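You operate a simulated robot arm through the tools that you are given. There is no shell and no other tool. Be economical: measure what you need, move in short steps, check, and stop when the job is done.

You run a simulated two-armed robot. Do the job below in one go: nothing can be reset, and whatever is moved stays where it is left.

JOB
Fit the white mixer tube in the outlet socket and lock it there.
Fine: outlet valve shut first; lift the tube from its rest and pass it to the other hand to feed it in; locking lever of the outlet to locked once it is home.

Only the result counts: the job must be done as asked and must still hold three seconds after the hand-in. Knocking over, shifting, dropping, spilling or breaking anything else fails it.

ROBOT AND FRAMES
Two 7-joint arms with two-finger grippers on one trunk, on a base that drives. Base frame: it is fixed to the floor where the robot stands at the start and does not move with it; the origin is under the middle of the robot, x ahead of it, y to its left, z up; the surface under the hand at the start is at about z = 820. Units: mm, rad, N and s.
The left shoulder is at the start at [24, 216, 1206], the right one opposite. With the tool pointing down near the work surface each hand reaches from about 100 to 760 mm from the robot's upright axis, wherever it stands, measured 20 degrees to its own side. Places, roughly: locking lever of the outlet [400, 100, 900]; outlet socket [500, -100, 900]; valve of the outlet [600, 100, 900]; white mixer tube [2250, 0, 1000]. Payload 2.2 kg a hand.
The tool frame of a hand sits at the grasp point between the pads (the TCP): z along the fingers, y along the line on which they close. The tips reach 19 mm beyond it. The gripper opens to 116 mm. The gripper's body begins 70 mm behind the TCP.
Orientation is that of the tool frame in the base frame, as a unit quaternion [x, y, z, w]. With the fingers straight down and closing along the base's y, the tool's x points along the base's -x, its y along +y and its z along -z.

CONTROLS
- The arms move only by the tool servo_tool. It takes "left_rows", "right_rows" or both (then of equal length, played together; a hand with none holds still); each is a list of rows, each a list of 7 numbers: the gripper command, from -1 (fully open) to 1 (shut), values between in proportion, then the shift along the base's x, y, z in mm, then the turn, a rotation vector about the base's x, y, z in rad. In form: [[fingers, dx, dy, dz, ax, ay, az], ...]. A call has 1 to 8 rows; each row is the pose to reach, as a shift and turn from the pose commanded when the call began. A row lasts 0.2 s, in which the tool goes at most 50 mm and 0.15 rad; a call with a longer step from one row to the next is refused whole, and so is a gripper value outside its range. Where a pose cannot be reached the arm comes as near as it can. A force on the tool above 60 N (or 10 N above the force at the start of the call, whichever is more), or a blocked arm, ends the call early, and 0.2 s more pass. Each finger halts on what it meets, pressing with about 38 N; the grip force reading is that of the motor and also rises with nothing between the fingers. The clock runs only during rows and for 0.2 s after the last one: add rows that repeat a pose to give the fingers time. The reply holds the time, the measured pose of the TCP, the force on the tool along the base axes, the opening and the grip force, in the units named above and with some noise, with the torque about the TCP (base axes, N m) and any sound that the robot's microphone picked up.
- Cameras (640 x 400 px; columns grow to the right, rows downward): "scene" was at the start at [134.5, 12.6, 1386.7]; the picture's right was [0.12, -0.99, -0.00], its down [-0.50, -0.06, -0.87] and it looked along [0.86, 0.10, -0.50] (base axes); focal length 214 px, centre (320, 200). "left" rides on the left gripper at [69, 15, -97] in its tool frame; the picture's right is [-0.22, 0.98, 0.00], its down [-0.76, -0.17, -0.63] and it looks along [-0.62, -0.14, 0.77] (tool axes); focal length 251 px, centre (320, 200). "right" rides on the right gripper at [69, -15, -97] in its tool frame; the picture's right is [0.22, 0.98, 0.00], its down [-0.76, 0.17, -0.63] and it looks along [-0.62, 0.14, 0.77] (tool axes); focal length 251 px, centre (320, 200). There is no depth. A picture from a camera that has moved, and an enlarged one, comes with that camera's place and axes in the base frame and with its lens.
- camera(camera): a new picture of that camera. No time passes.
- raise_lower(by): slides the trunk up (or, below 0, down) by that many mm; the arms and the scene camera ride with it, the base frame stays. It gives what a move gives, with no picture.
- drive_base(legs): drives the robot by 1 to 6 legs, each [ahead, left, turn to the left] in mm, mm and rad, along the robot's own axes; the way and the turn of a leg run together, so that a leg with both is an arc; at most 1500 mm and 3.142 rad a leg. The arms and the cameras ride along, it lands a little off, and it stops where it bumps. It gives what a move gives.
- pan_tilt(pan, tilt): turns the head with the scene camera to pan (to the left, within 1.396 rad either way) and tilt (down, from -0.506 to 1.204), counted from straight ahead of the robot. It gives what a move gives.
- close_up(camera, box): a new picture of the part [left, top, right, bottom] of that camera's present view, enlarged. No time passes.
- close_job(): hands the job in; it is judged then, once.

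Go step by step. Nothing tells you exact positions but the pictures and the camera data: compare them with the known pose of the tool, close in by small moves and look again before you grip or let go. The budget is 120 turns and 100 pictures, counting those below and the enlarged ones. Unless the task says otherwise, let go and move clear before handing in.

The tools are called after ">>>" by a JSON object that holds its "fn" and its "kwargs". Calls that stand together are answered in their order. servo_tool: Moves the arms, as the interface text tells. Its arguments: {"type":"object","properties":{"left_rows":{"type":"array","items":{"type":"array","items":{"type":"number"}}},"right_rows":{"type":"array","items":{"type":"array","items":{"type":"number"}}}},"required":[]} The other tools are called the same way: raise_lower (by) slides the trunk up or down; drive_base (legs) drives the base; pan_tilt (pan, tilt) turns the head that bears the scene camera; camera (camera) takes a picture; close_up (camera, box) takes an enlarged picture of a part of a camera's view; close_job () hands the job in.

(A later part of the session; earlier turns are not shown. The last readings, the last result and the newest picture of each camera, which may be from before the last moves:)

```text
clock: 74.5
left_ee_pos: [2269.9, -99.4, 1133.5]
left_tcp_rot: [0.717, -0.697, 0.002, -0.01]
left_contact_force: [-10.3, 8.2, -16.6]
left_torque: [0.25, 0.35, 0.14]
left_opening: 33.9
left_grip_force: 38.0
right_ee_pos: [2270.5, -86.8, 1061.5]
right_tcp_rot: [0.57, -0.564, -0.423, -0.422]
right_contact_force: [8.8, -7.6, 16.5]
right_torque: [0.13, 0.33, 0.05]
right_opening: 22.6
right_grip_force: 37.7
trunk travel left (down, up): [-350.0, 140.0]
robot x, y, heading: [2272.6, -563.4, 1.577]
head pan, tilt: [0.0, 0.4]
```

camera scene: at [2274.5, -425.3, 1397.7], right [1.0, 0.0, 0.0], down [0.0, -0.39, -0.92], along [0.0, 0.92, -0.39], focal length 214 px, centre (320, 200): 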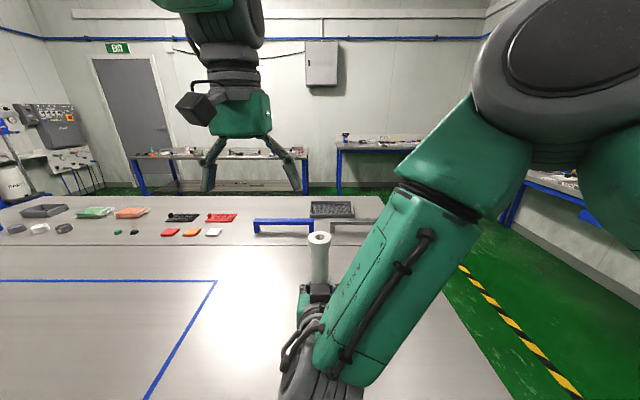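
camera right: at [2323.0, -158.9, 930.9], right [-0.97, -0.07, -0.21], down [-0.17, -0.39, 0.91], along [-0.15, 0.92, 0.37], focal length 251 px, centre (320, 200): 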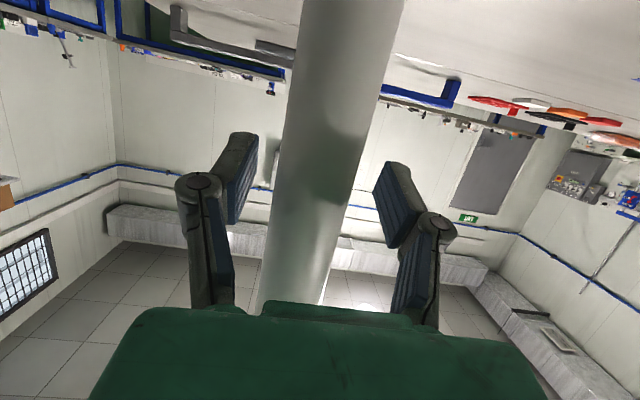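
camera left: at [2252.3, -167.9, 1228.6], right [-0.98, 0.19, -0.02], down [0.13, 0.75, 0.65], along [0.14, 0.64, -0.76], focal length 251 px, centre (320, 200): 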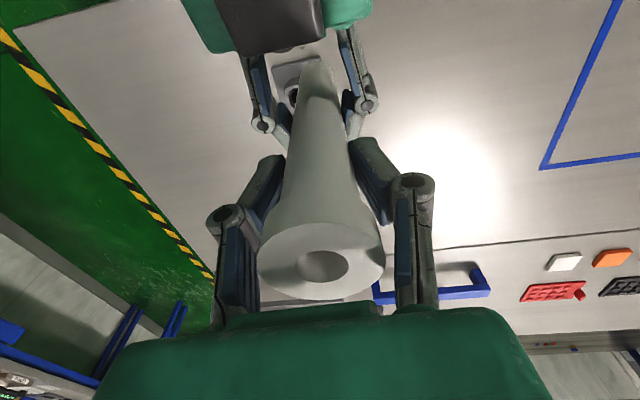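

The force flipped sign, so I relax the pose by a few mm to balance the hands, then release the right gripper.

>>> {"fn": "servo_tool", "kwargs": {"left_rows": [[0.7, -2.5, 1.7, -3, 0, 0, 0], [0.7, -2.5, 1.7, -3, 0, 0, 0]]}}

>>> {"fn": "servo_tool", "kwargs": {"right_rows": [[-0.2, 0, 0, 0, 0, 0, 0], [-0.6, 0, 0, 0, 0, 0, 0], [-0.8, 0, 0, 0, 0, 0, 0]]}}

>>> {"fn": "camera", "kwargs": {"camera": "left"}}

>>> {"fn": "camera", "kwargs": {"camera": "right"}}

```text
clock: 75.1
left_ee_pos: [2270.5, -100.3, 1131.9]
left_tcp_rot: [0.715, -0.699, 0.002, -0.01]
left_contact_force: [-6.1, -10.9, 0.4]
left_torque: [-0.45, 0.37, -0.02]
left_opening: 34.1
left_grip_force: 37.9
right_ee_pos: [2270.3, -87.3, 1058.4]
right_tcp_rot: [0.571, -0.565, -0.421, -0.421]
right_contact_force: [7.3, 10.5, -1.1]
right_torque: [-0.32, 0.09, 0.1]
right_opening: 22.3
right_grip_force: 38.1
trunk travel left (down, up): [-350.0, 140.0]
robot x, y, heading: [2275.1, -561.2, 1.567]
head pan, tilt: [0.0, 0.4]
```

```text
clock: 75.9
left_ee_pos: [2268.7, -97.8, 1132.6]
left_tcp_rot: [0.716, -0.698, 0.002, -0.011]
left_contact_force: [-0.4, -0.6, 0.6]
left_torque: [0.02, 0.01, 0.02]
left_opening: 33.9
left_grip_force: 37.6
right_ee_pos: [2270.8, -88.6, 1060.0]
right_tcp_rot: [0.572, -0.564, -0.422, -0.42]
right_contact_force: [0.3, -0.7, -0.1]
right_torque: [-0.02, -0.03, -0.01]
right_opening: 104.7
right_grip_force: 0.1
trunk travel left (down, up): [-350.0, 140.0]
robot x, y, heading: [2269.3, -565.0, 1.577]
head pan, tilt: [0.0, 0.4]
```

```text
31 pictures are left
camera left: at [2254.8, -169.9, 1228.3], right [-0.98, 0.19, -0.01], down [0.14, 0.75, 0.65], along [0.13, 0.63, -0.76], focal length 251 px, centre (320, 200)
```

left: 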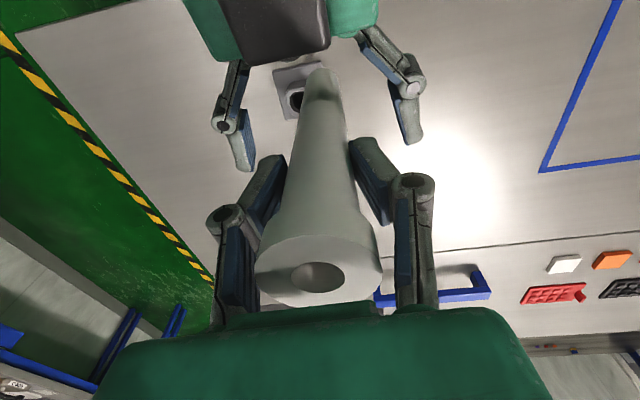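

```text
30 pictures are left
camera right: at [2287.3, -199.6, 1021.1], right [-0.98, -0.07, -0.21], down [-0.17, -0.39, 0.91], along [-0.15, 0.92, 0.37], focal length 251 px, centre (320, 200)
```

right: 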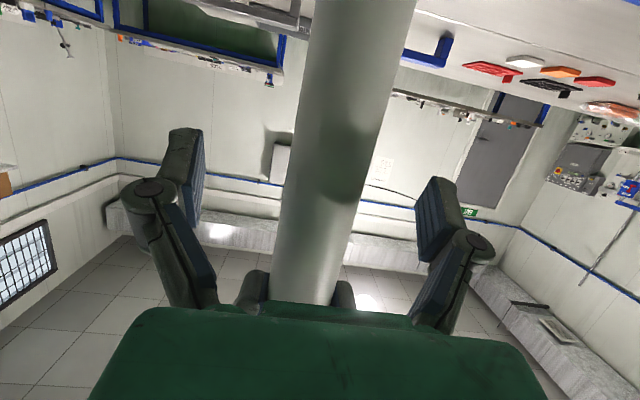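

The left hand holds the tube alone. I withdraw the right hand backward and to the side, and untilt it.

>>> {"fn": "servo_tool", "kwargs": {"right_rows": [[-1, 0, -30, 0, 0, 0, 0], [-1, 0, -60, 5, 0, 0, 0], [-1, 10, -90, 10, 0, 0, 0], [-1, 50, -95, 30, -0.1, 0, 0], [-1, 90, -95, 60, -0.22, 0, 0], [-1, 130, -95, 90, -0.36, 0, 0], [-1, 160, -80, 120, -0.5, 0, 0], [-1, 190, -60, 150, -0.64, 0, 0]]}}

>>> {"fn": "servo_tool", "kwargs": {"right_rows": [[-1, 15, 10, 15, -0.14, 0, 0], [-1, 30, 20, 30, -0.28, 0, 0], [-1, 40, 30, 40, -0.42, 0, 0], [-1, 50, 40, 45, -0.56, 0, 0], [-1, 50, 40, 45, -0.65, 0, 0], [-1, 50, 40, 45, -0.65, 0, 0]]}}

>>> {"fn": "drive_base", "kwargs": {"legs": [[-200, 0, 0], [0, 1400, 0], [0, 270, 0]]}}

>>> {"fn": "pan_tilt", "kwargs": {"pan": 0.0, "tilt": 0.7}}

>>> {"fn": "camera", "kwargs": {"camera": "scene"}}

```text
clock: 77.7
left_ee_pos: [2270.0, -98.9, 1131.3]
left_tcp_rot: [0.715, -0.699, -0.001, -0.01]
left_contact_force: [0.0, 0.5, -0.3]
left_torque: [-0.02, -0.01, 0.01]
left_opening: 33.9
left_grip_force: 37.9
right_ee_pos: [2460.2, -146.1, 1207.7]
right_tcp_rot: [0.675, -0.668, -0.225, -0.217]
right_contact_force: [-0.4, -0.2, -0.1]
right_torque: [-0.01, 0.01, -0.01]
right_opening: 116.2
right_grip_force: 0.1
right hand out of reach, approached as far as the arm can: row 5, 6
trunk travel left (down, up): [-350.0, 140.0]
robot x, y, heading: [2273.2, -569.2, 1.573]
head pan, tilt: [0.0, 0.4]
```

```text
clock: 79.1
left_ee_pos: [2270.4, -98.5, 1131.3]
left_tcp_rot: [0.717, -0.697, 0.002, -0.01]
left_contact_force: [1.0, 0.6, 0.4]
left_torque: [0.0, 0.0, 0.01]
left_opening: 34.1
left_grip_force: 37.9
right_ee_pos: [2511.1, -108.6, 1253.3]
right_tcp_rot: [0.71, -0.704, 0.002, 0.009]
right_contact_force: [-0.2, 0.0, -0.1]
right_torque: [-0.02, 0.02, 0.0]
right_opening: 116.3
right_grip_force: 0.0
trunk travel left (down, up): [-350.0, 140.0]
robot x, y, heading: [2272.6, -562.9, 1.571]
head pan, tilt: [0.0, 0.4]
```

```text
clock: 88.8
left_ee_pos: [605.5, -306.5, 1134.8]
left_tcp_rot: [0.719, -0.695, 0.002, -0.012]
left_contact_force: [0.3, 0.9, -1.3]
left_torque: [0.01, 0.03, -0.01]
left_opening: 33.8
left_grip_force: 38.4
right_ee_pos: [849.3, -316.6, 1252.5]
right_tcp_rot: [0.709, -0.705, -0.001, 0.01]
right_contact_force: [0.6, -0.6, 0.0]
right_torque: [-0.01, 0.03, -0.02]
right_opening: 116.4
right_grip_force: 0.1
trunk travel left (down, up): [-350.0, 140.0]
robot x, y, heading: [604.5, -770.2, 1.577]
head pan, tilt: [0.0, 0.4]
```

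```text
clock: 89.6
left_ee_pos: [598.6, -307.7, 1139.2]
left_tcp_rot: [0.721, -0.692, 0.007, -0.018]
left_contact_force: [-0.3, -0.5, -1.3]
left_torque: [0.02, -0.06, -0.02]
left_opening: 33.8
left_grip_force: 37.9
right_ee_pos: [843.0, -318.7, 1254.5]
right_tcp_rot: [0.71, -0.705, 0.0, 0.006]
right_contact_force: [-0.3, -0.4, 0.0]
right_torque: [0.04, -0.01, 0.0]
right_opening: 116.0
right_grip_force: 0.0
trunk travel left (down, up): [-350.0, 140.0]
robot x, y, heading: [602.0, -774.2, 1.579]
head pan, tilt: [0.0, 0.7]
```

```text
29 pictures are left
camera scene: at [597.8, -641.7, 1370.9], right [1.0, 0.01, 0.0], down [0.01, -0.65, -0.76], along [0.0, 0.76, -0.65], focal length 214 px, centre (320, 200)
```

scene: 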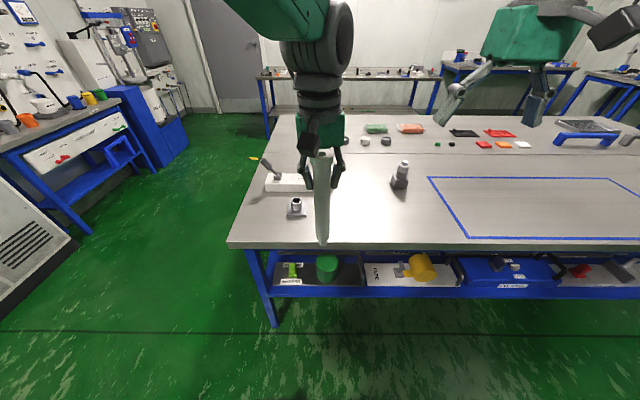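

The tube hangs in the left hand at x≈600, socket at x≈500. I drive ahead and then view both.

>>> {"fn": "drive_base", "kwargs": {"legs": [[190, 0, 0]]}}

>>> {"fn": "close_up", "kwargs": {"camera": "scene", "box": [220, 150, 380, 310]}}

>>> {"fn": "camera", "kwargs": {"camera": "right"}}

```text
clock: 91.1
left_ee_pos: [589.5, -120.9, 1136.6]
left_tcp_rot: [0.719, -0.695, 0.006, -0.017]
left_contact_force: [-0.2, -0.7, -0.8]
left_torque: [0.02, -0.04, -0.01]
left_opening: 33.9
left_grip_force: 38.0
right_ee_pos: [830.6, -129.7, 1256.7]
right_tcp_rot: [0.711, -0.704, 0.002, 0.004]
right_contact_force: [-0.2, 0.3, 0.0]
right_torque: [0.03, -0.05, 0.02]
right_opening: 116.2
right_grip_force: 0.0
trunk travel left (down, up): [-350.0, 140.0]
robot x, y, heading: [600.2, -582.7, 1.577]
head pan, tilt: [0.0, 0.7]
```

```text
2.50 times, centred on (300, 230) of scene
camera zoom: at [593.9, -454.1, 1371.1], right [1.0, 0.01, 0.0], down [0.01, -0.65, -0.76], along [0.0, 0.76, -0.65], focal length 536 px, centre (370, 125)
```

zoom: 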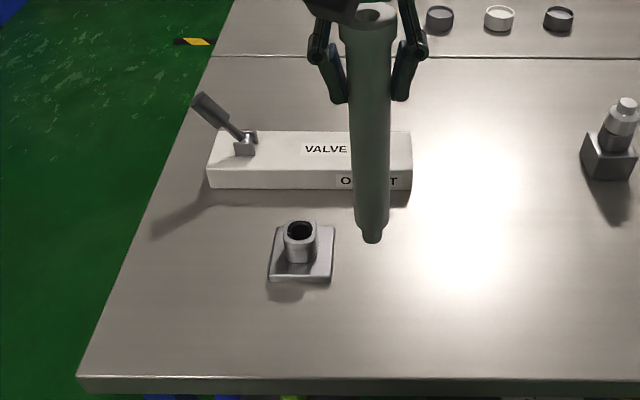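

```text
27 pictures are left
camera right: at [848.1, -197.4, 1353.6], right [-0.97, -0.22, 0.01], down [-0.17, 0.76, 0.63], along [-0.14, 0.61, -0.78], focal length 251 px, centre (320, 200)
```

right: 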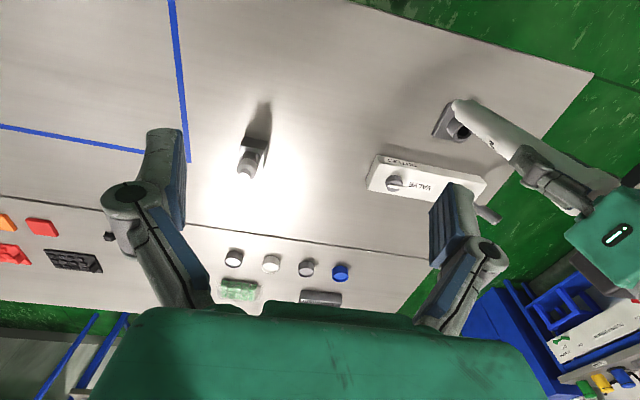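

Socket axis ≈ [511, −58], top z≈872; plug tip ≈ [598, −120, 935], tube leaning about 0.06 rad toward the robot. I straighten it and move it above the socket.

>>> {"fn": "servo_tool", "kwargs": {"left_rows": [[0.7, -20, 10, 0, 0.02, 0, 0], [0.7, -40, 20, 0, 0.04, 0, 0], [0.7, -60, 35, 0, 0.06, 0, 0], [0.7, -85, 50, 0, 0.06, 0, 0], [0.7, -85, 50, 0, 0.06, 0, 0], [0.7, -85, 50, 0, 0.06, 0, 0]]}}

>>> {"fn": "close_up", "kwargs": {"camera": "scene", "box": [230, 160, 350, 270]}}

>>> {"fn": "close_up", "kwargs": {"camera": "right", "box": [400, 60, 600, 220]}}

```text
clock: 92.5
left_ee_pos: [517.7, -70.5, 1138.6]
left_tcp_rot: [0.718, -0.695, -0.018, -0.034]
left_contact_force: [0.8, 0.2, -1.9]
left_torque: [-0.02, 0.02, -0.02]
left_opening: 34.3
left_grip_force: 37.7
right_ee_pos: [846.3, -130.3, 1254.8]
right_tcp_rot: [0.71, -0.704, -0.003, 0.008]
right_contact_force: [0.8, 1.0, 0.0]
right_torque: [-0.03, 0.06, -0.01]
right_opening: 116.1
right_grip_force: 0.0
trunk travel left (down, up): [-350.0, 140.0]
robot x, y, heading: [602.3, -577.8, 1.58]
head pan, tilt: [0.0, 0.7]
```

```text
3.64 times, centred on (290, 215) of scene
camera zoom: at [610.0, -451.1, 1370.7], right [1.0, 0.01, -0.01], down [0.0, -0.65, -0.76], along [-0.01, 0.76, -0.65], focal length 780 px, centre (429, 146)
```

zoom: 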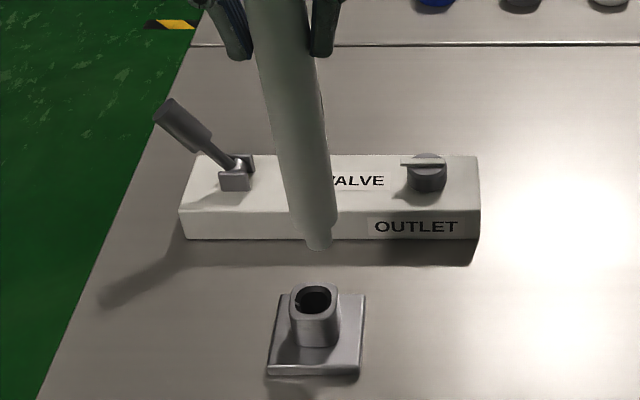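

```text
2.50 times, centred on (500, 140) of right
camera zoom: at [864.1, -197.9, 1351.0], right [-0.97, -0.22, 0.02], down [-0.16, 0.76, 0.63], along [-0.15, 0.61, -0.78], focal length 629 px, centre (-130, 350)
```

zoom: 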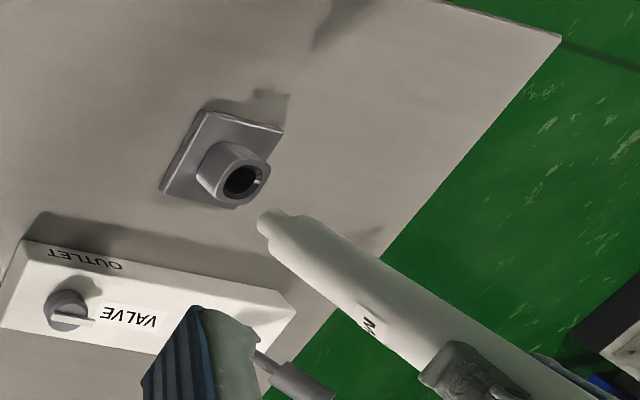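

The tube now leans the other way by about 0.09 rad (both views and the tool pose agree), so I undo that tilt and shift to centre over the bore.

>>> {"fn": "servo_tool", "kwargs": {"left_rows": [[0.7, 0, 4, 0, -0.04, 0.01, 0], [0.7, 0, 10, 0, -0.085, 0.03, 0], [0.7, 0, 10, 0, -0.085, 0.03, 0], [0.7, 0, 10, 0, -0.085, 0.03, 0]]}}

>>> {"fn": "close_up", "kwargs": {"camera": "scene", "box": [230, 140, 350, 270]}}

>>> {"fn": "close_up", "kwargs": {"camera": "right", "box": [440, 80, 600, 210]}}

```text
clock: 93.5
left_ee_pos: [515.4, -61.7, 1137.4]
left_tcp_rot: [0.718, -0.696, 0.0, 0.006]
left_contact_force: [-0.1, -0.7, -1.0]
left_torque: [0.01, -0.01, 0.03]
left_opening: 33.9
left_grip_force: 38.1
right_ee_pos: [844.0, -131.1, 1254.5]
right_tcp_rot: [0.709, -0.705, -0.001, 0.008]
right_contact_force: [0.1, -0.1, 0.4]
right_torque: [-0.03, 0.02, -0.01]
right_opening: 116.1
right_grip_force: 0.1
trunk travel left (down, up): [-350.0, 140.0]
robot x, y, heading: [597.9, -582.1, 1.579]
head pan, tilt: [0.0, 0.7]
```

```text
3.08 times, centred on (290, 205) of scene
camera zoom: at [608.9, -451.4, 1370.8], right [1.0, 0.01, -0.01], down [0.0, -0.65, -0.76], along [-0.01, 0.76, -0.65], focal length 660 px, centre (412, 185)
```

zoom: 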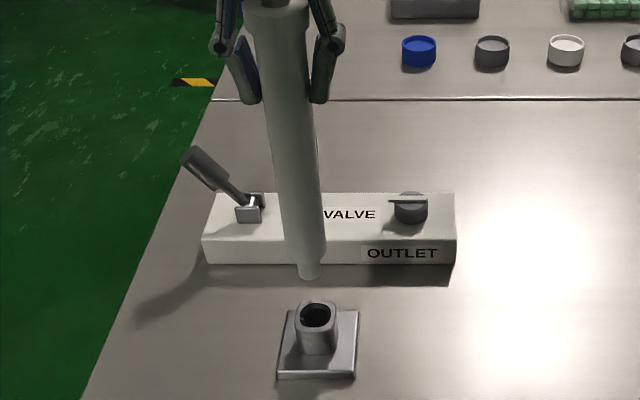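

```text
3.08 times, centred on (520, 145) of right
camera zoom: at [861.0, -198.3, 1351.6], right [-0.97, -0.22, 0.01], down [-0.17, 0.76, 0.63], along [-0.15, 0.61, -0.78], focal length 774 px, centre (-295, 369)
```

zoom: 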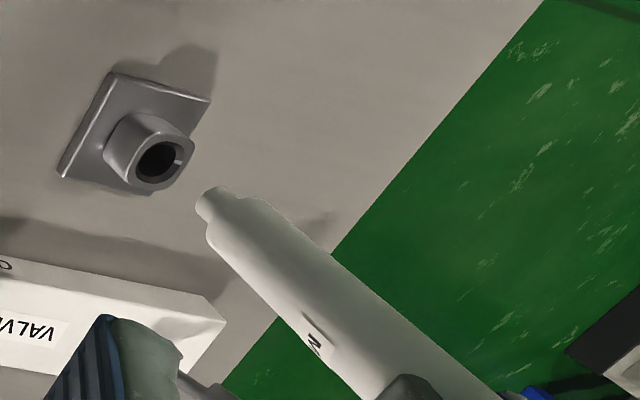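

Nearly centred; the tip is about 2 mm off and the tube leans ~0.045 rad. I correct this and check again.

>>> {"fn": "servo_tool", "kwargs": {"left_rows": [[0.7, -1, 5, 0, -0.025, -0.01, 0], [0.7, -2, 9, 0, -0.045, -0.02, 0], [0.7, -2, 9, -15, -0.045, -0.02, 0], [0.7, -2, 9, -30, -0.045, -0.02, 0], [0.7, -2, 9, -30, -0.045, -0.02, 0]]}}

>>> {"fn": "close_up", "kwargs": {"camera": "scene", "box": [230, 140, 350, 270]}}

>>> {"fn": "close_up", "kwargs": {"camera": "right", "box": [440, 80, 600, 210]}}

```text
clock: 94.7
left_ee_pos: [505.6, -52.8, 1107.3]
left_tcp_rot: [0.718, -0.695, 0.025, 0.014]
left_contact_force: [0.4, -0.7, -1.5]
left_torque: [0.03, -0.01, 0.02]
left_opening: 34.2
left_grip_force: 38.4
right_ee_pos: [834.2, -131.3, 1255.9]
right_tcp_rot: [0.71, -0.704, 0.0, 0.005]
right_contact_force: [-0.4, -0.2, -0.4]
right_torque: [0.0, -0.04, 0.01]
right_opening: 115.9
right_grip_force: 0.1
trunk travel left (down, up): [-350.0, 140.0]
robot x, y, heading: [598.2, -581.5, 1.58]
head pan, tilt: [0.0, 0.7]
```

```text
3.08 times, centred on (290, 205) of scene
camera zoom: at [600.2, -451.2, 1370.8], right [1.0, 0.01, 0.0], down [0.0, -0.65, -0.76], along [-0.01, 0.76, -0.65], focal length 660 px, centre (412, 185)
```

zoom: 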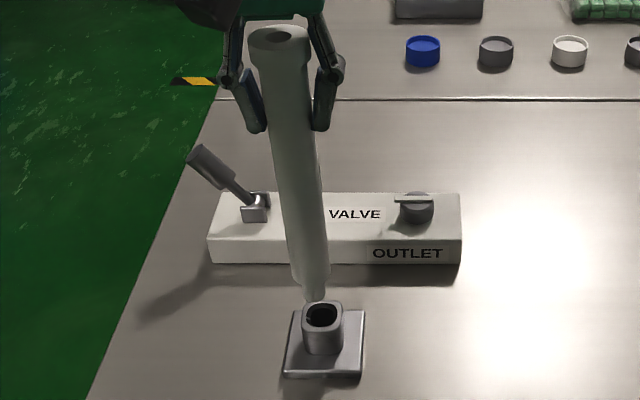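

```text
3.08 times, centred on (520, 145) of right
camera zoom: at [851.7, -198.6, 1353.2], right [-0.97, -0.22, 0.01], down [-0.17, 0.76, 0.63], along [-0.15, 0.61, -0.78], focal length 774 px, centre (-295, 369)
```

zoom: 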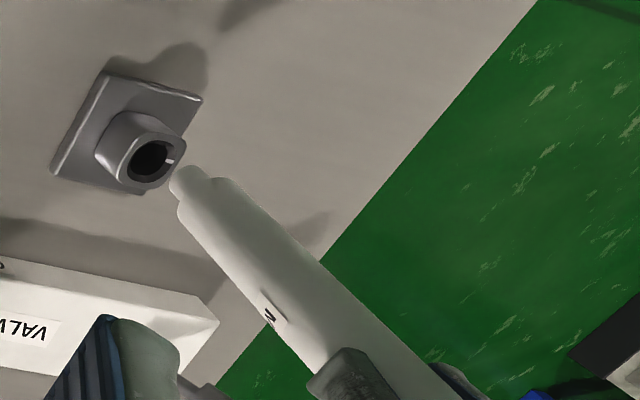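

Tip is at about [501, −52, 888] and bore at [509, −55, 868]: I correct +8 x, −3 y including a small roll, then look again.

>>> {"fn": "servo_tool", "kwargs": {"left_rows": [[0.7, 2, -1.5, 0, 0, -0.01, 0], [0.7, 3.8, -2.5, 0, 0, -0.02, 0], [0.7, 3.8, -2.5, 0, 0, -0.02, 0], [0.7, 3.8, -2.5, 0, 0, -0.02, 0]]}}

>>> {"fn": "close_up", "kwargs": {"camera": "scene", "box": [255, 190, 335, 270]}}

>>> {"fn": "close_up", "kwargs": {"camera": "right", "box": [440, 80, 560, 180]}}

```text
clock: 95.7
left_ee_pos: [510.0, -54.3, 1107.4]
left_tcp_rot: [0.718, -0.695, 0.031, 0.006]
left_contact_force: [0.6, 0.0, -1.1]
left_torque: [-0.04, -0.03, 0.01]
left_opening: 34.3
left_grip_force: 38.1
right_ee_pos: [834.7, -130.2, 1257.3]
right_tcp_rot: [0.711, -0.703, 0.0, 0.006]
right_contact_force: [-1.3, 0.4, -0.2]
right_torque: [0.03, -0.02, 0.03]
right_opening: 116.0
right_grip_force: 0.1
trunk travel left (down, up): [-350.0, 140.0]
robot x, y, heading: [601.8, -579.5, 1.583]
head pan, tilt: [0.0, 0.7]
```

```text
5.00 times, centred on (295, 230) of scene
camera zoom: at [600.2, -451.0, 1370.8], right [1.0, 0.01, 0.0], down [0.0, -0.65, -0.76], along [-0.01, 0.76, -0.65], focal length 1072 px, centre (445, 50)
```

zoom: 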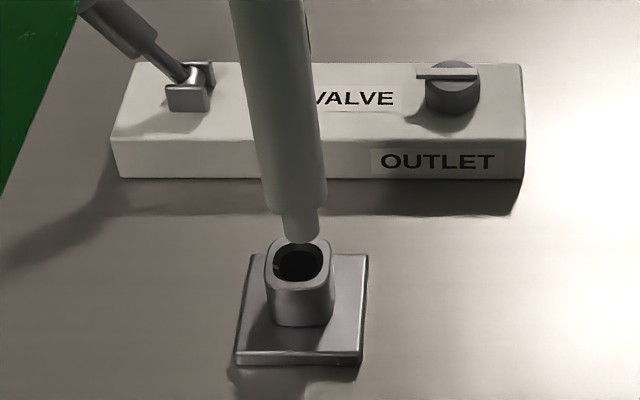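

```text
4.00 times, centred on (500, 130) of right
camera zoom: at [853.0, -198.2, 1352.9], right [-0.97, -0.22, 0.01], down [-0.17, 0.76, 0.63], along [-0.15, 0.61, -0.78], focal length 1006 px, centre (-400, 480)
```

zoom: 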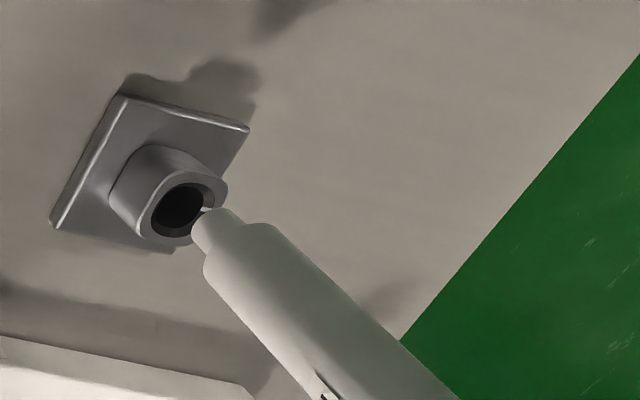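

Residual is about −3.5 mm in y, ~0 in x; within the funnel. I shift and descend slowly, watching the force.

>>> {"fn": "servo_tool", "kwargs": {"left_rows": [[0.7, -0.5, -3.5, 0, 0, 0, 0], [0.7, -0.5, -3.5, -6, 0, 0, 0], [0.7, -0.5, -3.5, -12, 0, 0, 0], [0.7, -0.5, -3.5, -18, 0, 0, 0], [0.7, -0.5, -3.5, -24, 0, 0, 0]]}}

>>> {"fn": "close_up", "kwargs": {"camera": "scene", "box": [255, 190, 335, 270]}}

>>> {"fn": "close_up", "kwargs": {"camera": "right", "box": [440, 80, 560, 180]}}

```text
clock: 96.9
left_ee_pos: [511.6, -57.0, 1083.1]
left_tcp_rot: [0.718, -0.695, 0.031, 0.006]
left_contact_force: [-0.3, 0.1, -1.2]
left_torque: [0.03, 0.01, -0.03]
left_opening: 34.0
left_grip_force: 38.0
right_ee_pos: [838.2, -131.5, 1256.2]
right_tcp_rot: [0.71, -0.704, 0.0, 0.007]
right_contact_force: [-0.5, -0.4, 0.0]
right_torque: [-0.01, 0.0, -0.02]
right_opening: 116.1
right_grip_force: 0.0
trunk travel left (down, up): [-350.0, 140.0]
robot x, y, heading: [600.7, -578.7, 1.576]
head pan, tilt: [0.0, 0.7]
```

```text
5.00 times, centred on (295, 230) of scene
camera zoom: at [602.1, -450.7, 1370.7], right [1.0, 0.01, 0.0], down [0.0, -0.65, -0.76], along [-0.01, 0.76, -0.65], focal length 1072 px, centre (445, 50)
```

zoom: 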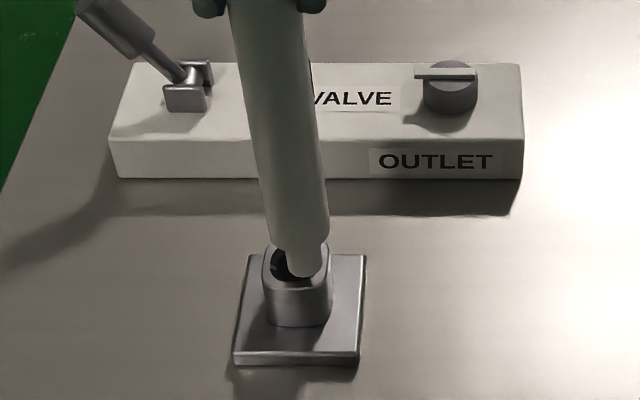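

```text
4.00 times, centred on (500, 130) of right
camera zoom: at [855.3, -198.0, 1352.4], right [-0.97, -0.22, 0.01], down [-0.17, 0.76, 0.63], along [-0.15, 0.61, -0.78], focal length 1006 px, centre (-400, 480)
```

zoom: 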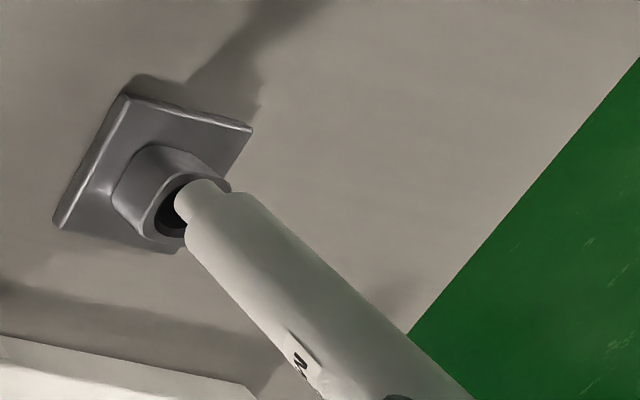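

The plug tip is at the mouth, roughly 2–3 mm off (+x, −y side). I nudge it and continue down in small steps.

>>> {"fn": "servo_tool", "kwargs": {"left_rows": [[0.7, -2.5, 3, 0, 0, 0, 0], [0.7, -2.5, 3, -3, 0, 0, 0], [0.7, -2.5, 3, -6, 0, 0, 0], [0.7, -2.5, 3, -9, 0, 0, 0], [0.7, -2.5, 3, -12, 0, 0, 0]]}}

>>> {"fn": "close_up", "kwargs": {"camera": "scene", "box": [275, 210, 315, 260]}}

>>> {"fn": "close_up", "kwargs": {"camera": "right", "box": [450, 100, 510, 150]}}

```text
clock: 98.1
left_ee_pos: [509.7, -56.5, 1072.9]
left_tcp_rot: [0.718, -0.695, 0.031, 0.006]
left_contact_force: [-0.6, 0.0, 6.5]
left_torque: [-0.09, 0.08, -0.03]
left_opening: 34.2
left_grip_force: 37.8
right_ee_pos: [837.8, -131.6, 1256.5]
right_tcp_rot: [0.711, -0.703, 0.0, 0.006]
right_contact_force: [0.3, 0.3, -0.2]
right_torque: [0.02, -0.02, -0.04]
right_opening: 116.1
right_grip_force: 0.1
trunk travel left (down, up): [-350.0, 140.0]
robot x, y, heading: [597.2, -579.8, 1.581]
head pan, tilt: [0.0, 0.7]
```

```text
8.00 times, centred on (295, 235) of scene
camera zoom: at [602.1, -452.7, 1371.1], right [1.0, 0.01, 0.0], down [0.0, -0.65, -0.76], along [-0.01, 0.76, -0.65], focal length 1716 px, centre (520, -80)
```

zoom: 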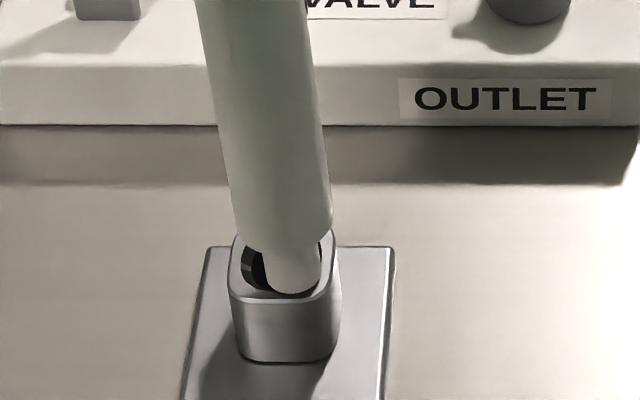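

```text
8.00 times, centred on (480, 125) of right
camera zoom: at [855.5, -199.6, 1353.2], right [-0.97, -0.22, 0.01], down [-0.17, 0.76, 0.63], along [-0.15, 0.61, -0.78], focal length 2012 px, centre (-960, 800)
```

zoom: 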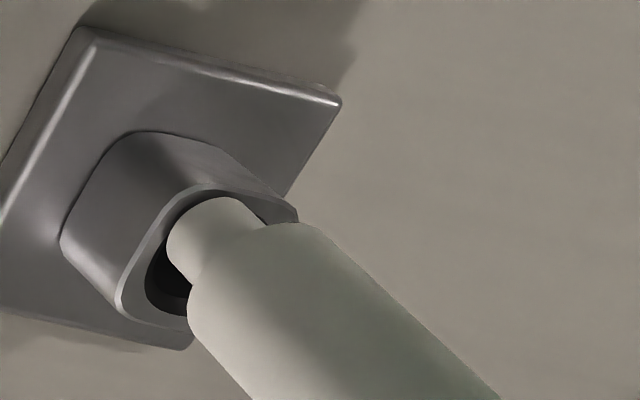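

The plug is in the funnel, riding its front/+x side. I shift −3 x, +3.5 y and press on down gently.

>>> {"fn": "servo_tool", "kwargs": {"left_rows": [[0.7, -1, 1, 2, 0, 0, 0], [0.7, -3, 3.5, 2, 0, 0, 0], [0.7, -3, 3.5, -2, 0, 0, 0], [0.7, -3, 3.5, -6, 0, 0, 0], [0.7, -3, 3.5, -10, 0, 0, 0]]}}

>>> {"fn": "close_up", "kwargs": {"camera": "scene", "box": [275, 210, 315, 260]}}

```text
clock: 99.3
left_ee_pos: [506.4, -51.6, 1059.0]
left_tcp_rot: [0.718, -0.695, 0.032, 0.007]
left_contact_force: [-0.2, 5.1, -3.4]
left_torque: [0.95, 0.16, -0.01]
left_opening: 34.1
left_grip_force: 37.8
right_ee_pos: [836.5, -128.7, 1254.4]
right_tcp_rot: [0.711, -0.703, 0.0, 0.007]
right_contact_force: [0.0, 0.7, 0.3]
right_torque: [0.01, -0.04, -0.02]
right_opening: 115.9
right_grip_force: 0.1
trunk travel left (down, up): [-350.0, 140.0]
robot x, y, heading: [597.0, -579.1, 1.575]
head pan, tilt: [0.0, 0.7]
```

```text
8.00 times, centred on (295, 235) of scene
camera zoom: at [601.7, -449.1, 1370.5], right [1.0, 0.01, 0.0], down [0.0, -0.65, -0.76], along [-0.01, 0.76, -0.65], focal length 1716 px, centre (520, -80)
```

zoom: 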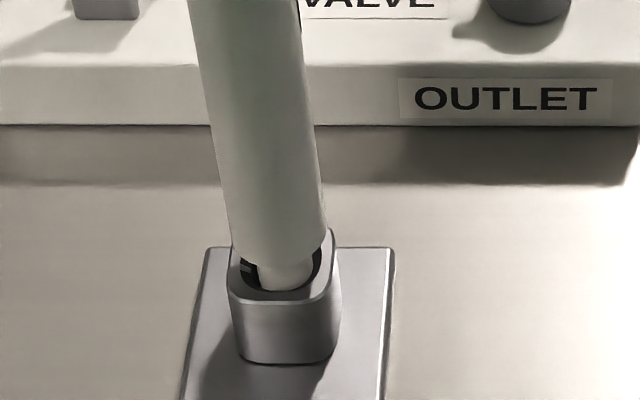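

It is entering with only ~5 N side load. I ease +1.5 y and keep lowering until it seats.

>>> {"fn": "servo_tool", "kwargs": {"left_rows": [[0.7, 0, 1.5, 0, 0, 0, 0], [0.7, 0, 1.5, -4, 0, 0, 0], [0.7, 0, 1.5, -8, 0, 0, 0], [0.7, 0, 1.5, -12, 0, 0, 0], [0.7, 0, 1.5, -16, 0, 0, 0]]}}

>>> {"fn": "close_up", "kwargs": {"camera": "scene", "box": [275, 210, 315, 260]}}

```text
clock: 100.5
left_ee_pos: [506.1, -51.6, 1043.3]
left_tcp_rot: [0.718, -0.696, 0.031, 0.007]
left_contact_force: [1.2, 0.5, -1.2]
left_torque: [-0.03, 0.0, -0.02]
left_opening: 33.7
left_grip_force: 38.6
right_ee_pos: [837.1, -130.1, 1255.8]
right_tcp_rot: [0.71, -0.704, -0.001, 0.006]
right_contact_force: [0.5, -0.4, -0.5]
right_torque: [0.03, 0.02, 0.02]
right_opening: 116.1
right_grip_force: 0.2
trunk travel left (down, up): [-350.0, 140.0]
robot x, y, heading: [598.9, -580.3, 1.579]
head pan, tilt: [0.0, 0.7]
```

```text
8.00 times, centred on (295, 235) of scene
camera zoom: at [601.9, -450.9, 1370.7], right [1.0, 0.01, 0.0], down [0.0, -0.65, -0.76], along [-0.01, 0.76, -0.65], focal length 1716 px, centre (520, -80)
```

zoom: 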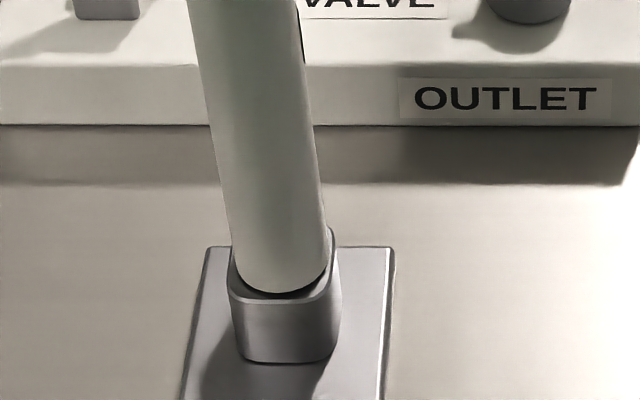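

Going in freely, the shoulder is almost on the rim. I continue until resistance.

>>> {"fn": "servo_tool", "kwargs": {"left_rows": [[0.7, 0, 0, -3, 0, 0, 0], [0.7, 0, 0, -6, 0, 0, 0], [0.7, 0, 0, -9, 0, 0, 0], [0.7, 0, 0, -12, 0, 0, 0], [0.7, 0, 0, -12, 0, 0, 0]]}}

>>> {"fn": "close_up", "kwargs": {"camera": "scene", "box": [275, 210, 315, 260]}}

```text
clock: 101.7
left_ee_pos: [506.9, -51.4, 1035.5]
left_tcp_rot: [0.719, -0.695, 0.029, 0.004]
left_contact_force: [0.3, 0.4, 36.7]
left_torque: [0.32, -0.01, 0.02]
left_opening: 34.0
left_grip_force: 38.1
right_ee_pos: [838.6, -132.2, 1257.7]
right_tcp_rot: [0.711, -0.704, -0.001, 0.005]
right_contact_force: [-0.6, -0.1, 0.0]
right_torque: [0.04, 0.01, 0.0]
right_opening: 116.0
right_grip_force: 0.1
trunk travel left (down, up): [-350.0, 140.0]
robot x, y, heading: [597.4, -581.2, 1.579]
head pan, tilt: [0.0, 0.7]
```

```text
8.00 times, centred on (295, 235) of scene
camera zoom: at [603.5, -456.9, 1371.6], right [1.0, 0.01, 0.0], down [0.0, -0.64, -0.77], along [-0.01, 0.77, -0.64], focal length 1716 px, centre (520, -80)
```

zoom: 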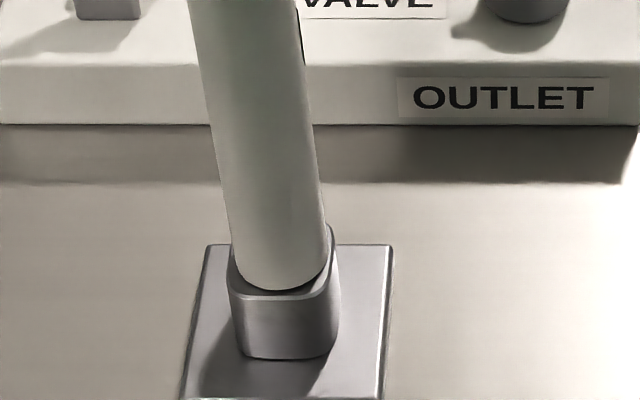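

The tube has bottomed with 37 N on it and its shoulder sits on the rim: home. I relax the push, open the left hand and lift it clear above the tube.

>>> {"fn": "servo_tool", "kwargs": {"left_rows": [[0.7, 0, 0, 4, 0, 0, 0], [0.2, 0, 0, 4, 0, 0, 0], [-0.5, 0, 0, 4, 0, 0, 0], [-0.8, 0, 0, 4, 0, 0, 0]]}}

>>> {"fn": "servo_tool", "kwargs": {"left_rows": [[-0.8, 0, 0, 30, 0, 0, 0], [-0.8, 0, 0, 65, 0, 0, 0], [-0.8, 0, 0, 100, 0, 0, 0], [-0.8, -30, 0, 120, 0, 0, 0], [-0.8, -70, 0, 130, 0, 0, 0], [-0.8, -110, 10, 130, 0, 0, 0], [-0.8, -150, 20, 130, 0, 0, 0]]}}

>>> {"fn": "camera", "kwargs": {"camera": "scene"}}

>>> {"fn": "camera", "kwargs": {"camera": "left"}}

```text
clock: 102.7
left_ee_pos: [507.1, -49.5, 1036.5]
left_tcp_rot: [0.718, -0.696, 0.031, 0.008]
left_contact_force: [-0.5, 0.1, 0.2]
left_torque: [0.01, 0.02, -0.01]
left_opening: 104.3
left_grip_force: 0.0
right_ee_pos: [838.1, -129.0, 1255.5]
right_tcp_rot: [0.711, -0.703, 0.0, 0.006]
right_contact_force: [-0.5, 0.2, 0.7]
right_torque: [-0.03, 0.01, 0.05]
right_opening: 115.9
right_grip_force: 0.1
trunk travel left (down, up): [-350.0, 140.0]
robot x, y, heading: [596.4, -583.7, 1.575]
head pan, tilt: [0.0, 0.7]
```

```text
clock: 104.3
left_ee_pos: [354.3, -30.3, 1166.3]
left_tcp_rot: [0.718, -0.696, 0.033, 0.006]
left_contact_force: [-0.5, 0.1, -0.5]
left_torque: [-0.03, -0.06, 0.03]
left_opening: 104.2
left_grip_force: 0.0
right_ee_pos: [835.0, -129.6, 1256.0]
right_tcp_rot: [0.711, -0.703, 0.0, 0.005]
right_contact_force: [0.1, -0.6, -0.4]
right_torque: [0.01, -0.01, 0.02]
right_opening: 115.8
right_grip_force: 0.2
trunk travel left (down, up): [-350.0, 140.0]
robot x, y, heading: [599.8, -582.7, 1.577]
head pan, tilt: [0.0, 0.7]
```

```text
11 pictures are left
camera scene: at [598.5, -450.5, 1370.7], right [1.0, 0.01, 0.0], down [0.01, -0.65, -0.76], along [0.0, 0.76, -0.65], focal length 214 px, centre (320, 200)
```

scene: 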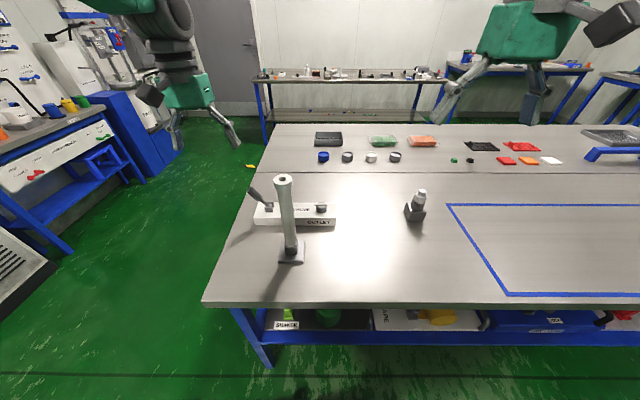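

```text
10 pictures are left
camera left: at [338.1, -94.8, 1267.0], right [-0.98, 0.18, -0.05], down [0.12, 0.79, 0.59], along [0.15, 0.58, -0.8], focal length 251 px, centre (320, 200)
```

left: 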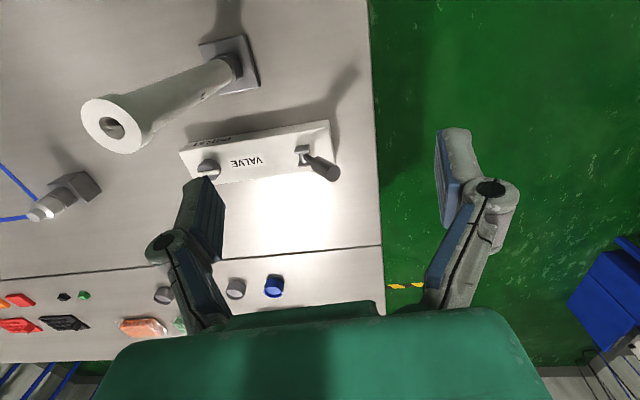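

The tube stands seated; 10 pictures remain. The lever's free end is near [370, 88, 950], pivot [420, 88, 868]. I bring the left hand above it with fingers set to straddle it along x.

>>> {"fn": "servo_tool", "kwargs": {"left_rows": [[-0.4, 8, 40, -20, 0.02, 0.02, 0], [-0.4, 16, 80, -40, 0.04, 0.04, 0], [-0.4, 30, 118, -60, 0.055, 0.04, 0], [-0.4, 30, 118, -100, 0.055, 0.04, 0], [-0.4, 30, 118, -140, 0.055, 0.04, 0], [-0.4, 30, 118, -150, 0.055, 0.04, 0], [-0.4, 30, 118, -150, 0.055, 0.04, 0]]}}

>>> {"fn": "camera", "kwargs": {"camera": "left"}}

>>> {"fn": "close_up", "kwargs": {"camera": "scene", "box": [220, 140, 340, 270]}}

```text
clock: 105.9
left_ee_pos: [387.3, 88.9, 1017.0]
left_tcp_rot: [0.718, -0.696, -0.003, 0.0]
left_contact_force: [-0.1, -0.2, -0.3]
left_torque: [-0.01, 0.0, -0.03]
left_opening: 81.0
left_grip_force: 0.0
right_ee_pos: [837.4, -132.9, 1255.8]
right_tcp_rot: [0.711, -0.703, -0.001, 0.005]
right_contact_force: [-0.3, 0.4, 0.7]
right_torque: [-0.01, 0.0, 0.01]
right_opening: 116.2
right_grip_force: 0.0
trunk travel left (down, up): [-350.0, 140.0]
robot x, y, heading: [603.6, -581.5, 1.581]
head pan, tilt: [0.0, 0.7]
```

```text
9 pictures are left
camera left: at [374.4, 17.4, 1113.9], right [-0.98, 0.18, 0.0], down [0.14, 0.76, 0.63], along [0.11, 0.62, -0.77], focal length 251 px, centre (320, 200)
```

left: 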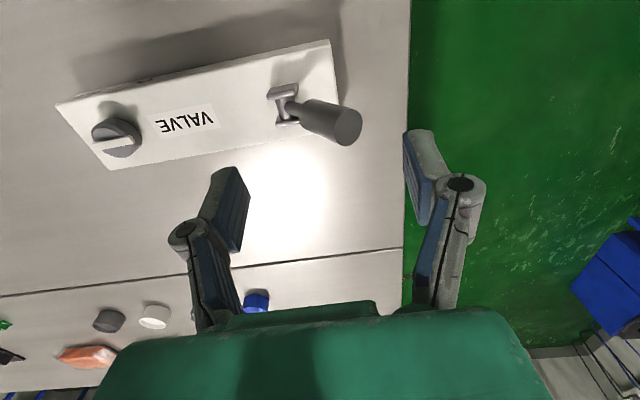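

```text
3.08 times, centred on (280, 205) of scene
camera zoom: at [601.1, -450.6, 1370.8], right [1.0, 0.01, 0.0], down [0.0, -0.65, -0.76], along [-0.01, 0.76, -0.65], focal length 660 px, centre (443, 185)
```

zoom: 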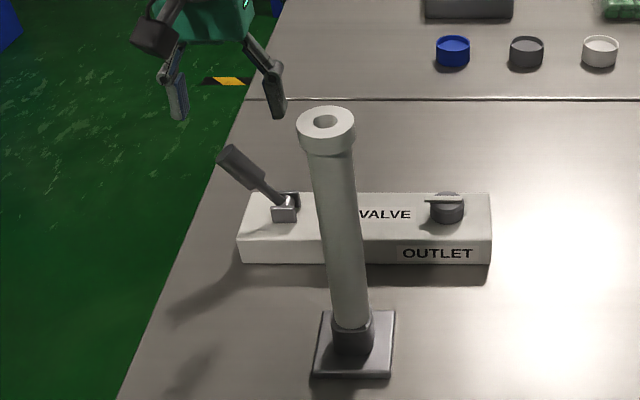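

The lever end is centred in y between the open fingers. I descend to straddle it.

>>> {"fn": "servo_tool", "kwargs": {"left_rows": [[-0.4, -4, 0, -30, 0, 0, 0], [-0.4, -4, 0, -60, 0, 0, 0], [-0.4, -4, 0, -92, 0, 0, 0], [-0.4, -4, 0, -92, 0, 0, 0]]}}

>>> {"fn": "servo_tool", "kwargs": {"left_rows": [[-0.4, 10, 0, 0, 0, 0, 0], [-0.4, 20, 0, 0, 0, 0, 0], [-0.4, 30, 0, 0, 0, 0, 0], [-0.4, 40, 0, 0, 0, 0, 0], [-0.4, 50, 0, 0, 0, 0, 0]]}}

>>> {"fn": "close_up", "kwargs": {"camera": "scene", "box": [220, 140, 340, 270]}}

```text
clock: 106.9
left_ee_pos: [383.4, 87.9, 924.5]
left_tcp_rot: [0.718, -0.696, -0.003, 0.001]
left_contact_force: [-0.2, -0.7, 0.0]
left_torque: [0.0, 0.0, -0.01]
left_opening: 81.4
left_grip_force: 0.1
right_ee_pos: [836.6, -131.8, 1255.0]
right_tcp_rot: [0.711, -0.703, -0.001, 0.006]
right_contact_force: [-0.5, 0.7, 0.1]
right_torque: [0.02, -0.01, 0.04]
right_opening: 116.0
right_grip_force: 0.1
trunk travel left (down, up): [-350.0, 140.0]
robot x, y, heading: [599.1, -583.4, 1.579]
head pan, tilt: [0.0, 0.7]
```

```text
clock: 108.1
left_ee_pos: [432.6, 87.0, 925.0]
left_tcp_rot: [0.718, -0.696, -0.003, 0.001]
left_contact_force: [-1.9, -1.3, 5.8]
left_torque: [0.12, 0.19, 0.05]
left_opening: 82.4
left_grip_force: 1.0
right_ee_pos: [838.1, -131.8, 1256.8]
right_tcp_rot: [0.711, -0.703, -0.001, 0.006]
right_contact_force: [-0.2, 0.2, -0.4]
right_torque: [-0.02, 0.02, 0.03]
right_opening: 116.1
right_grip_force: 0.0
trunk travel left (down, up): [-350.0, 140.0]
robot x, y, heading: [599.0, -582.0, 1.578]
head pan, tilt: [0.0, 0.7]
```

```text
3.08 times, centred on (280, 205) of scene
camera zoom: at [602.2, -451.3, 1370.9], right [1.0, 0.01, 0.0], down [0.0, -0.65, -0.76], along [-0.01, 0.76, -0.65], focal length 660 px, centre (443, 185)
```

zoom: 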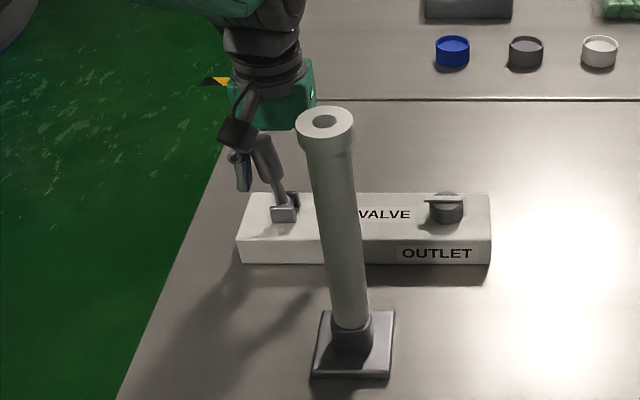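

The lever swings freely with the push. I keep pushing toward +x until it stops.

>>> {"fn": "servo_tool", "kwargs": {"left_rows": [[-0.4, 10, 0, 0, 0, 0, 0], [-0.4, 20, 0, 0, 0, 0, 0], [-0.4, 30, 0, 0, 0, 0, 0], [-0.4, 40, 0, 0, 0, 0, 0], [-0.4, 50, 0, 0, 0, 0, 0], [-0.4, 60, 0, 0, 0, 0, 0]]}}

>>> {"fn": "close_up", "kwargs": {"camera": "scene", "box": [220, 140, 340, 270]}}

```text
clock: 109.5
left_ee_pos: [485.1, 88.6, 923.5]
left_tcp_rot: [0.719, -0.695, -0.001, 0.0]
left_contact_force: [-17.9, -0.8, -3.7]
left_torque: [-0.07, -0.1, 0.12]
left_opening: 93.8
left_grip_force: 9.4
right_ee_pos: [829.7, -131.1, 1257.1]
right_tcp_rot: [0.711, -0.703, 0.001, 0.005]
right_contact_force: [-0.5, 0.8, -0.7]
right_torque: [-0.03, -0.03, 0.04]
right_opening: 115.8
right_grip_force: 0.1
trunk travel left (down, up): [-350.0, 140.0]
robot x, y, heading: [596.3, -582.0, 1.582]
head pan, tilt: [0.0, 0.7]
```

```text
3.08 times, centred on (280, 205) of scene
camera zoom: at [592.7, -449.8, 1370.6], right [1.0, 0.01, 0.0], down [0.01, -0.65, -0.76], along [0.0, 0.76, -0.65], focal length 660 px, centre (443, 185)
```

zoom: 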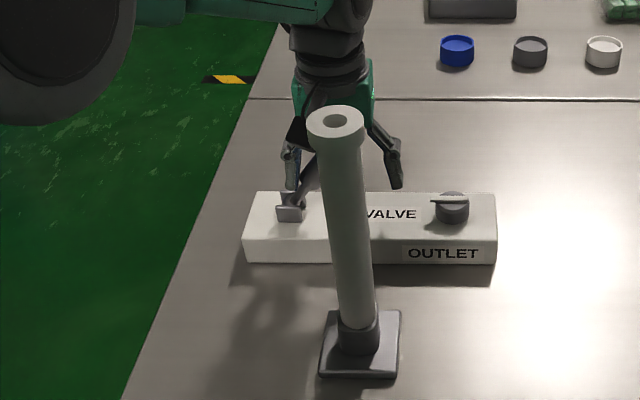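

Resistance appears (18 N, finger yielding). I push a little further to be sure it is the stop.

>>> {"fn": "servo_tool", "kwargs": {"left_rows": [[-0.4, 6, 0, 0, 0, 0, 0], [-0.4, 12, 0, 0, 0, 0, 0], [-0.4, 18, 0, 0, 0, 0, 0], [-0.4, 18, 0, 0, 0, 0, 0]]}}

>>> {"fn": "camera", "kwargs": {"camera": "left"}}

```text
clock: 110.5
left_ee_pos: [496.9, 90.3, 922.1]
left_tcp_rot: [0.72, -0.694, -0.004, 0.002]
left_contact_force: [-42.4, -1.6, -10.0]
left_torque: [0.13, -0.4, 0.25]
left_opening: 114.6
left_grip_force: 24.9
right_ee_pos: [830.7, -129.1, 1256.9]
right_tcp_rot: [0.711, -0.703, 0.002, 0.005]
right_contact_force: [-0.4, -0.4, 0.5]
right_torque: [0.01, 0.01, 0.02]
right_opening: 116.2
right_grip_force: 0.1
trunk travel left (down, up): [-350.0, 140.0]
robot x, y, heading: [598.8, -579.5, 1.577]
head pan, tilt: [0.0, 0.7]
```

```text
5 pictures are left
camera left: at [487.4, 19.2, 1020.0], right [-0.98, 0.18, 0.01], down [0.14, 0.76, 0.63], along [0.11, 0.62, -0.77], focal length 251 px, centre (320, 200)
```

left: 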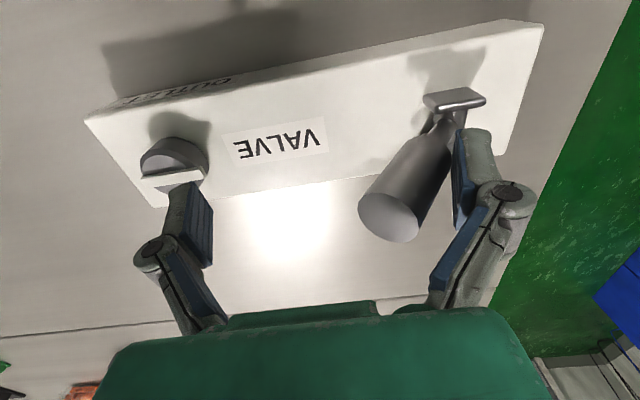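

42 N without further motion: the lever is at its far stop, i.e. locked. I back off, lift the hand clear and check.

>>> {"fn": "servo_tool", "kwargs": {"left_rows": [[-0.4, -10, 0, 0, 0, 0, 0], [-0.9, -25, 0, 0, 0, 0, 0], [-0.9, -25, 0, 40, 0, 0, 0], [-0.9, -25, 0, 85, 0, 0, 0], [-0.9, -40, 5, 130, 0, 0, 0], [-0.9, -80, 10, 160, 0, 0, 0], [-0.9, -125, 10, 180, 0, 0, 0], [-0.9, -170, 10, 200, 0, 0, 0]]}}

>>> {"fn": "close_up", "kwargs": {"camera": "scene", "box": [220, 140, 340, 270]}}

>>> {"fn": "camera", "kwargs": {"camera": "left"}}

```text
refused: row 6 steps farther than a row can; nothing moved
```

```text
3.08 times, centred on (280, 205) of scene
camera zoom: at [585.9, -448.8, 1370.3], right [1.0, 0.01, 0.01], down [0.01, -0.65, -0.76], along [0.0, 0.76, -0.65], focal length 660 px, centre (443, 185)
```

zoom: 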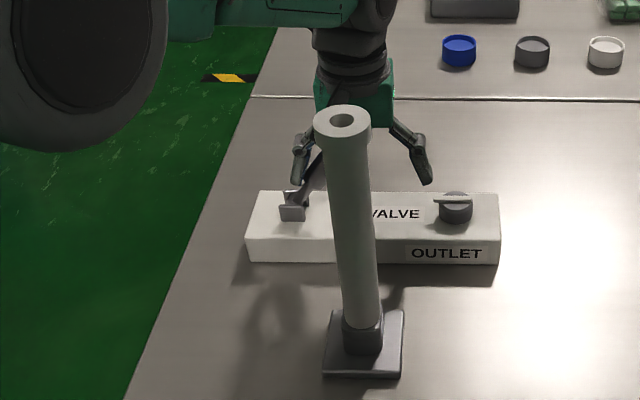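

```text
3 pictures are left
camera left: at [487.4, 19.2, 1020.0], right [-0.98, 0.18, 0.01], down [0.14, 0.76, 0.63], along [0.11, 0.62, -0.77], focal length 251 px, centre (320, 200)
```

left: 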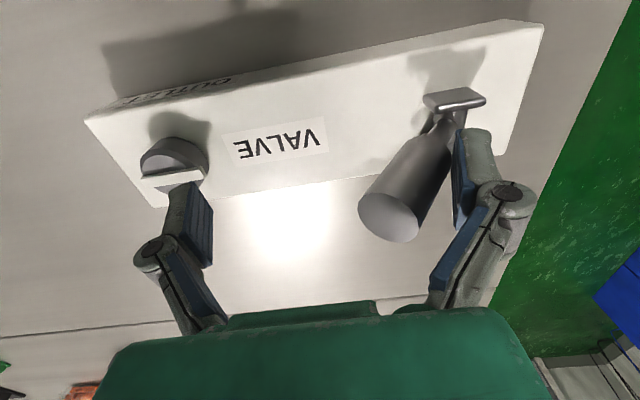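

That move was refused for a step slightly too long; I send it again with shorter steps and keep the last pictures for the final check.

>>> {"fn": "servo_tool", "kwargs": {"left_rows": [[-0.4, -10, 0, 0, 0, 0, 0], [-0.9, -22, 0, 0, 0, 0, 0], [-0.9, -22, 0, 40, 0, 0, 0], [-0.9, -22, 0, 85, 0, 0, 0], [-0.9, -22, 5, 130, 0, 0, 0], [-0.9, -50, 8, 165, 0, 0, 0], [-0.9, -90, 10, 190, 0, 0, 0], [-0.9, -130, 10, 210, 0, 0, 0]]}}

```text
clock: 112.3
left_ee_pos: [375.6, 96.8, 1134.1]
left_tcp_rot: [0.718, -0.696, -0.002, 0.0]
left_contact_force: [-0.4, -0.7, -0.5]
left_torque: [0.01, -0.01, 0.0]
left_opening: 110.3
left_grip_force: 0.1
right_ee_pos: [833.3, -131.9, 1256.6]
right_tcp_rot: [0.711, -0.703, -0.001, 0.005]
right_contact_force: [0.6, 0.2, 0.4]
right_torque: [0.03, 0.0, 0.01]
right_opening: 116.2
right_grip_force: 0.1
trunk travel left (down, up): [-350.0, 140.0]
robot x, y, heading: [601.4, -580.2, 1.573]
head pan, tilt: [0.0, 0.7]
```

>>> {"fn": "camera", "kwargs": {"camera": "left"}}

```text
2 pictures are left
camera left: at [364.0, 26.5, 1231.1], right [-0.98, 0.18, 0.0], down [0.14, 0.76, 0.63], along [0.11, 0.62, -0.77], focal length 251 px, centre (320, 200)
```

left: 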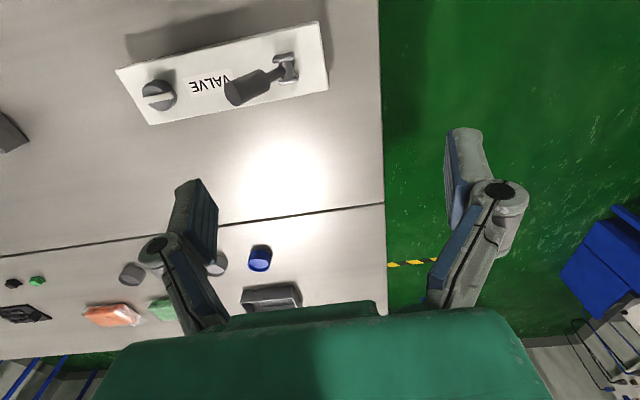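

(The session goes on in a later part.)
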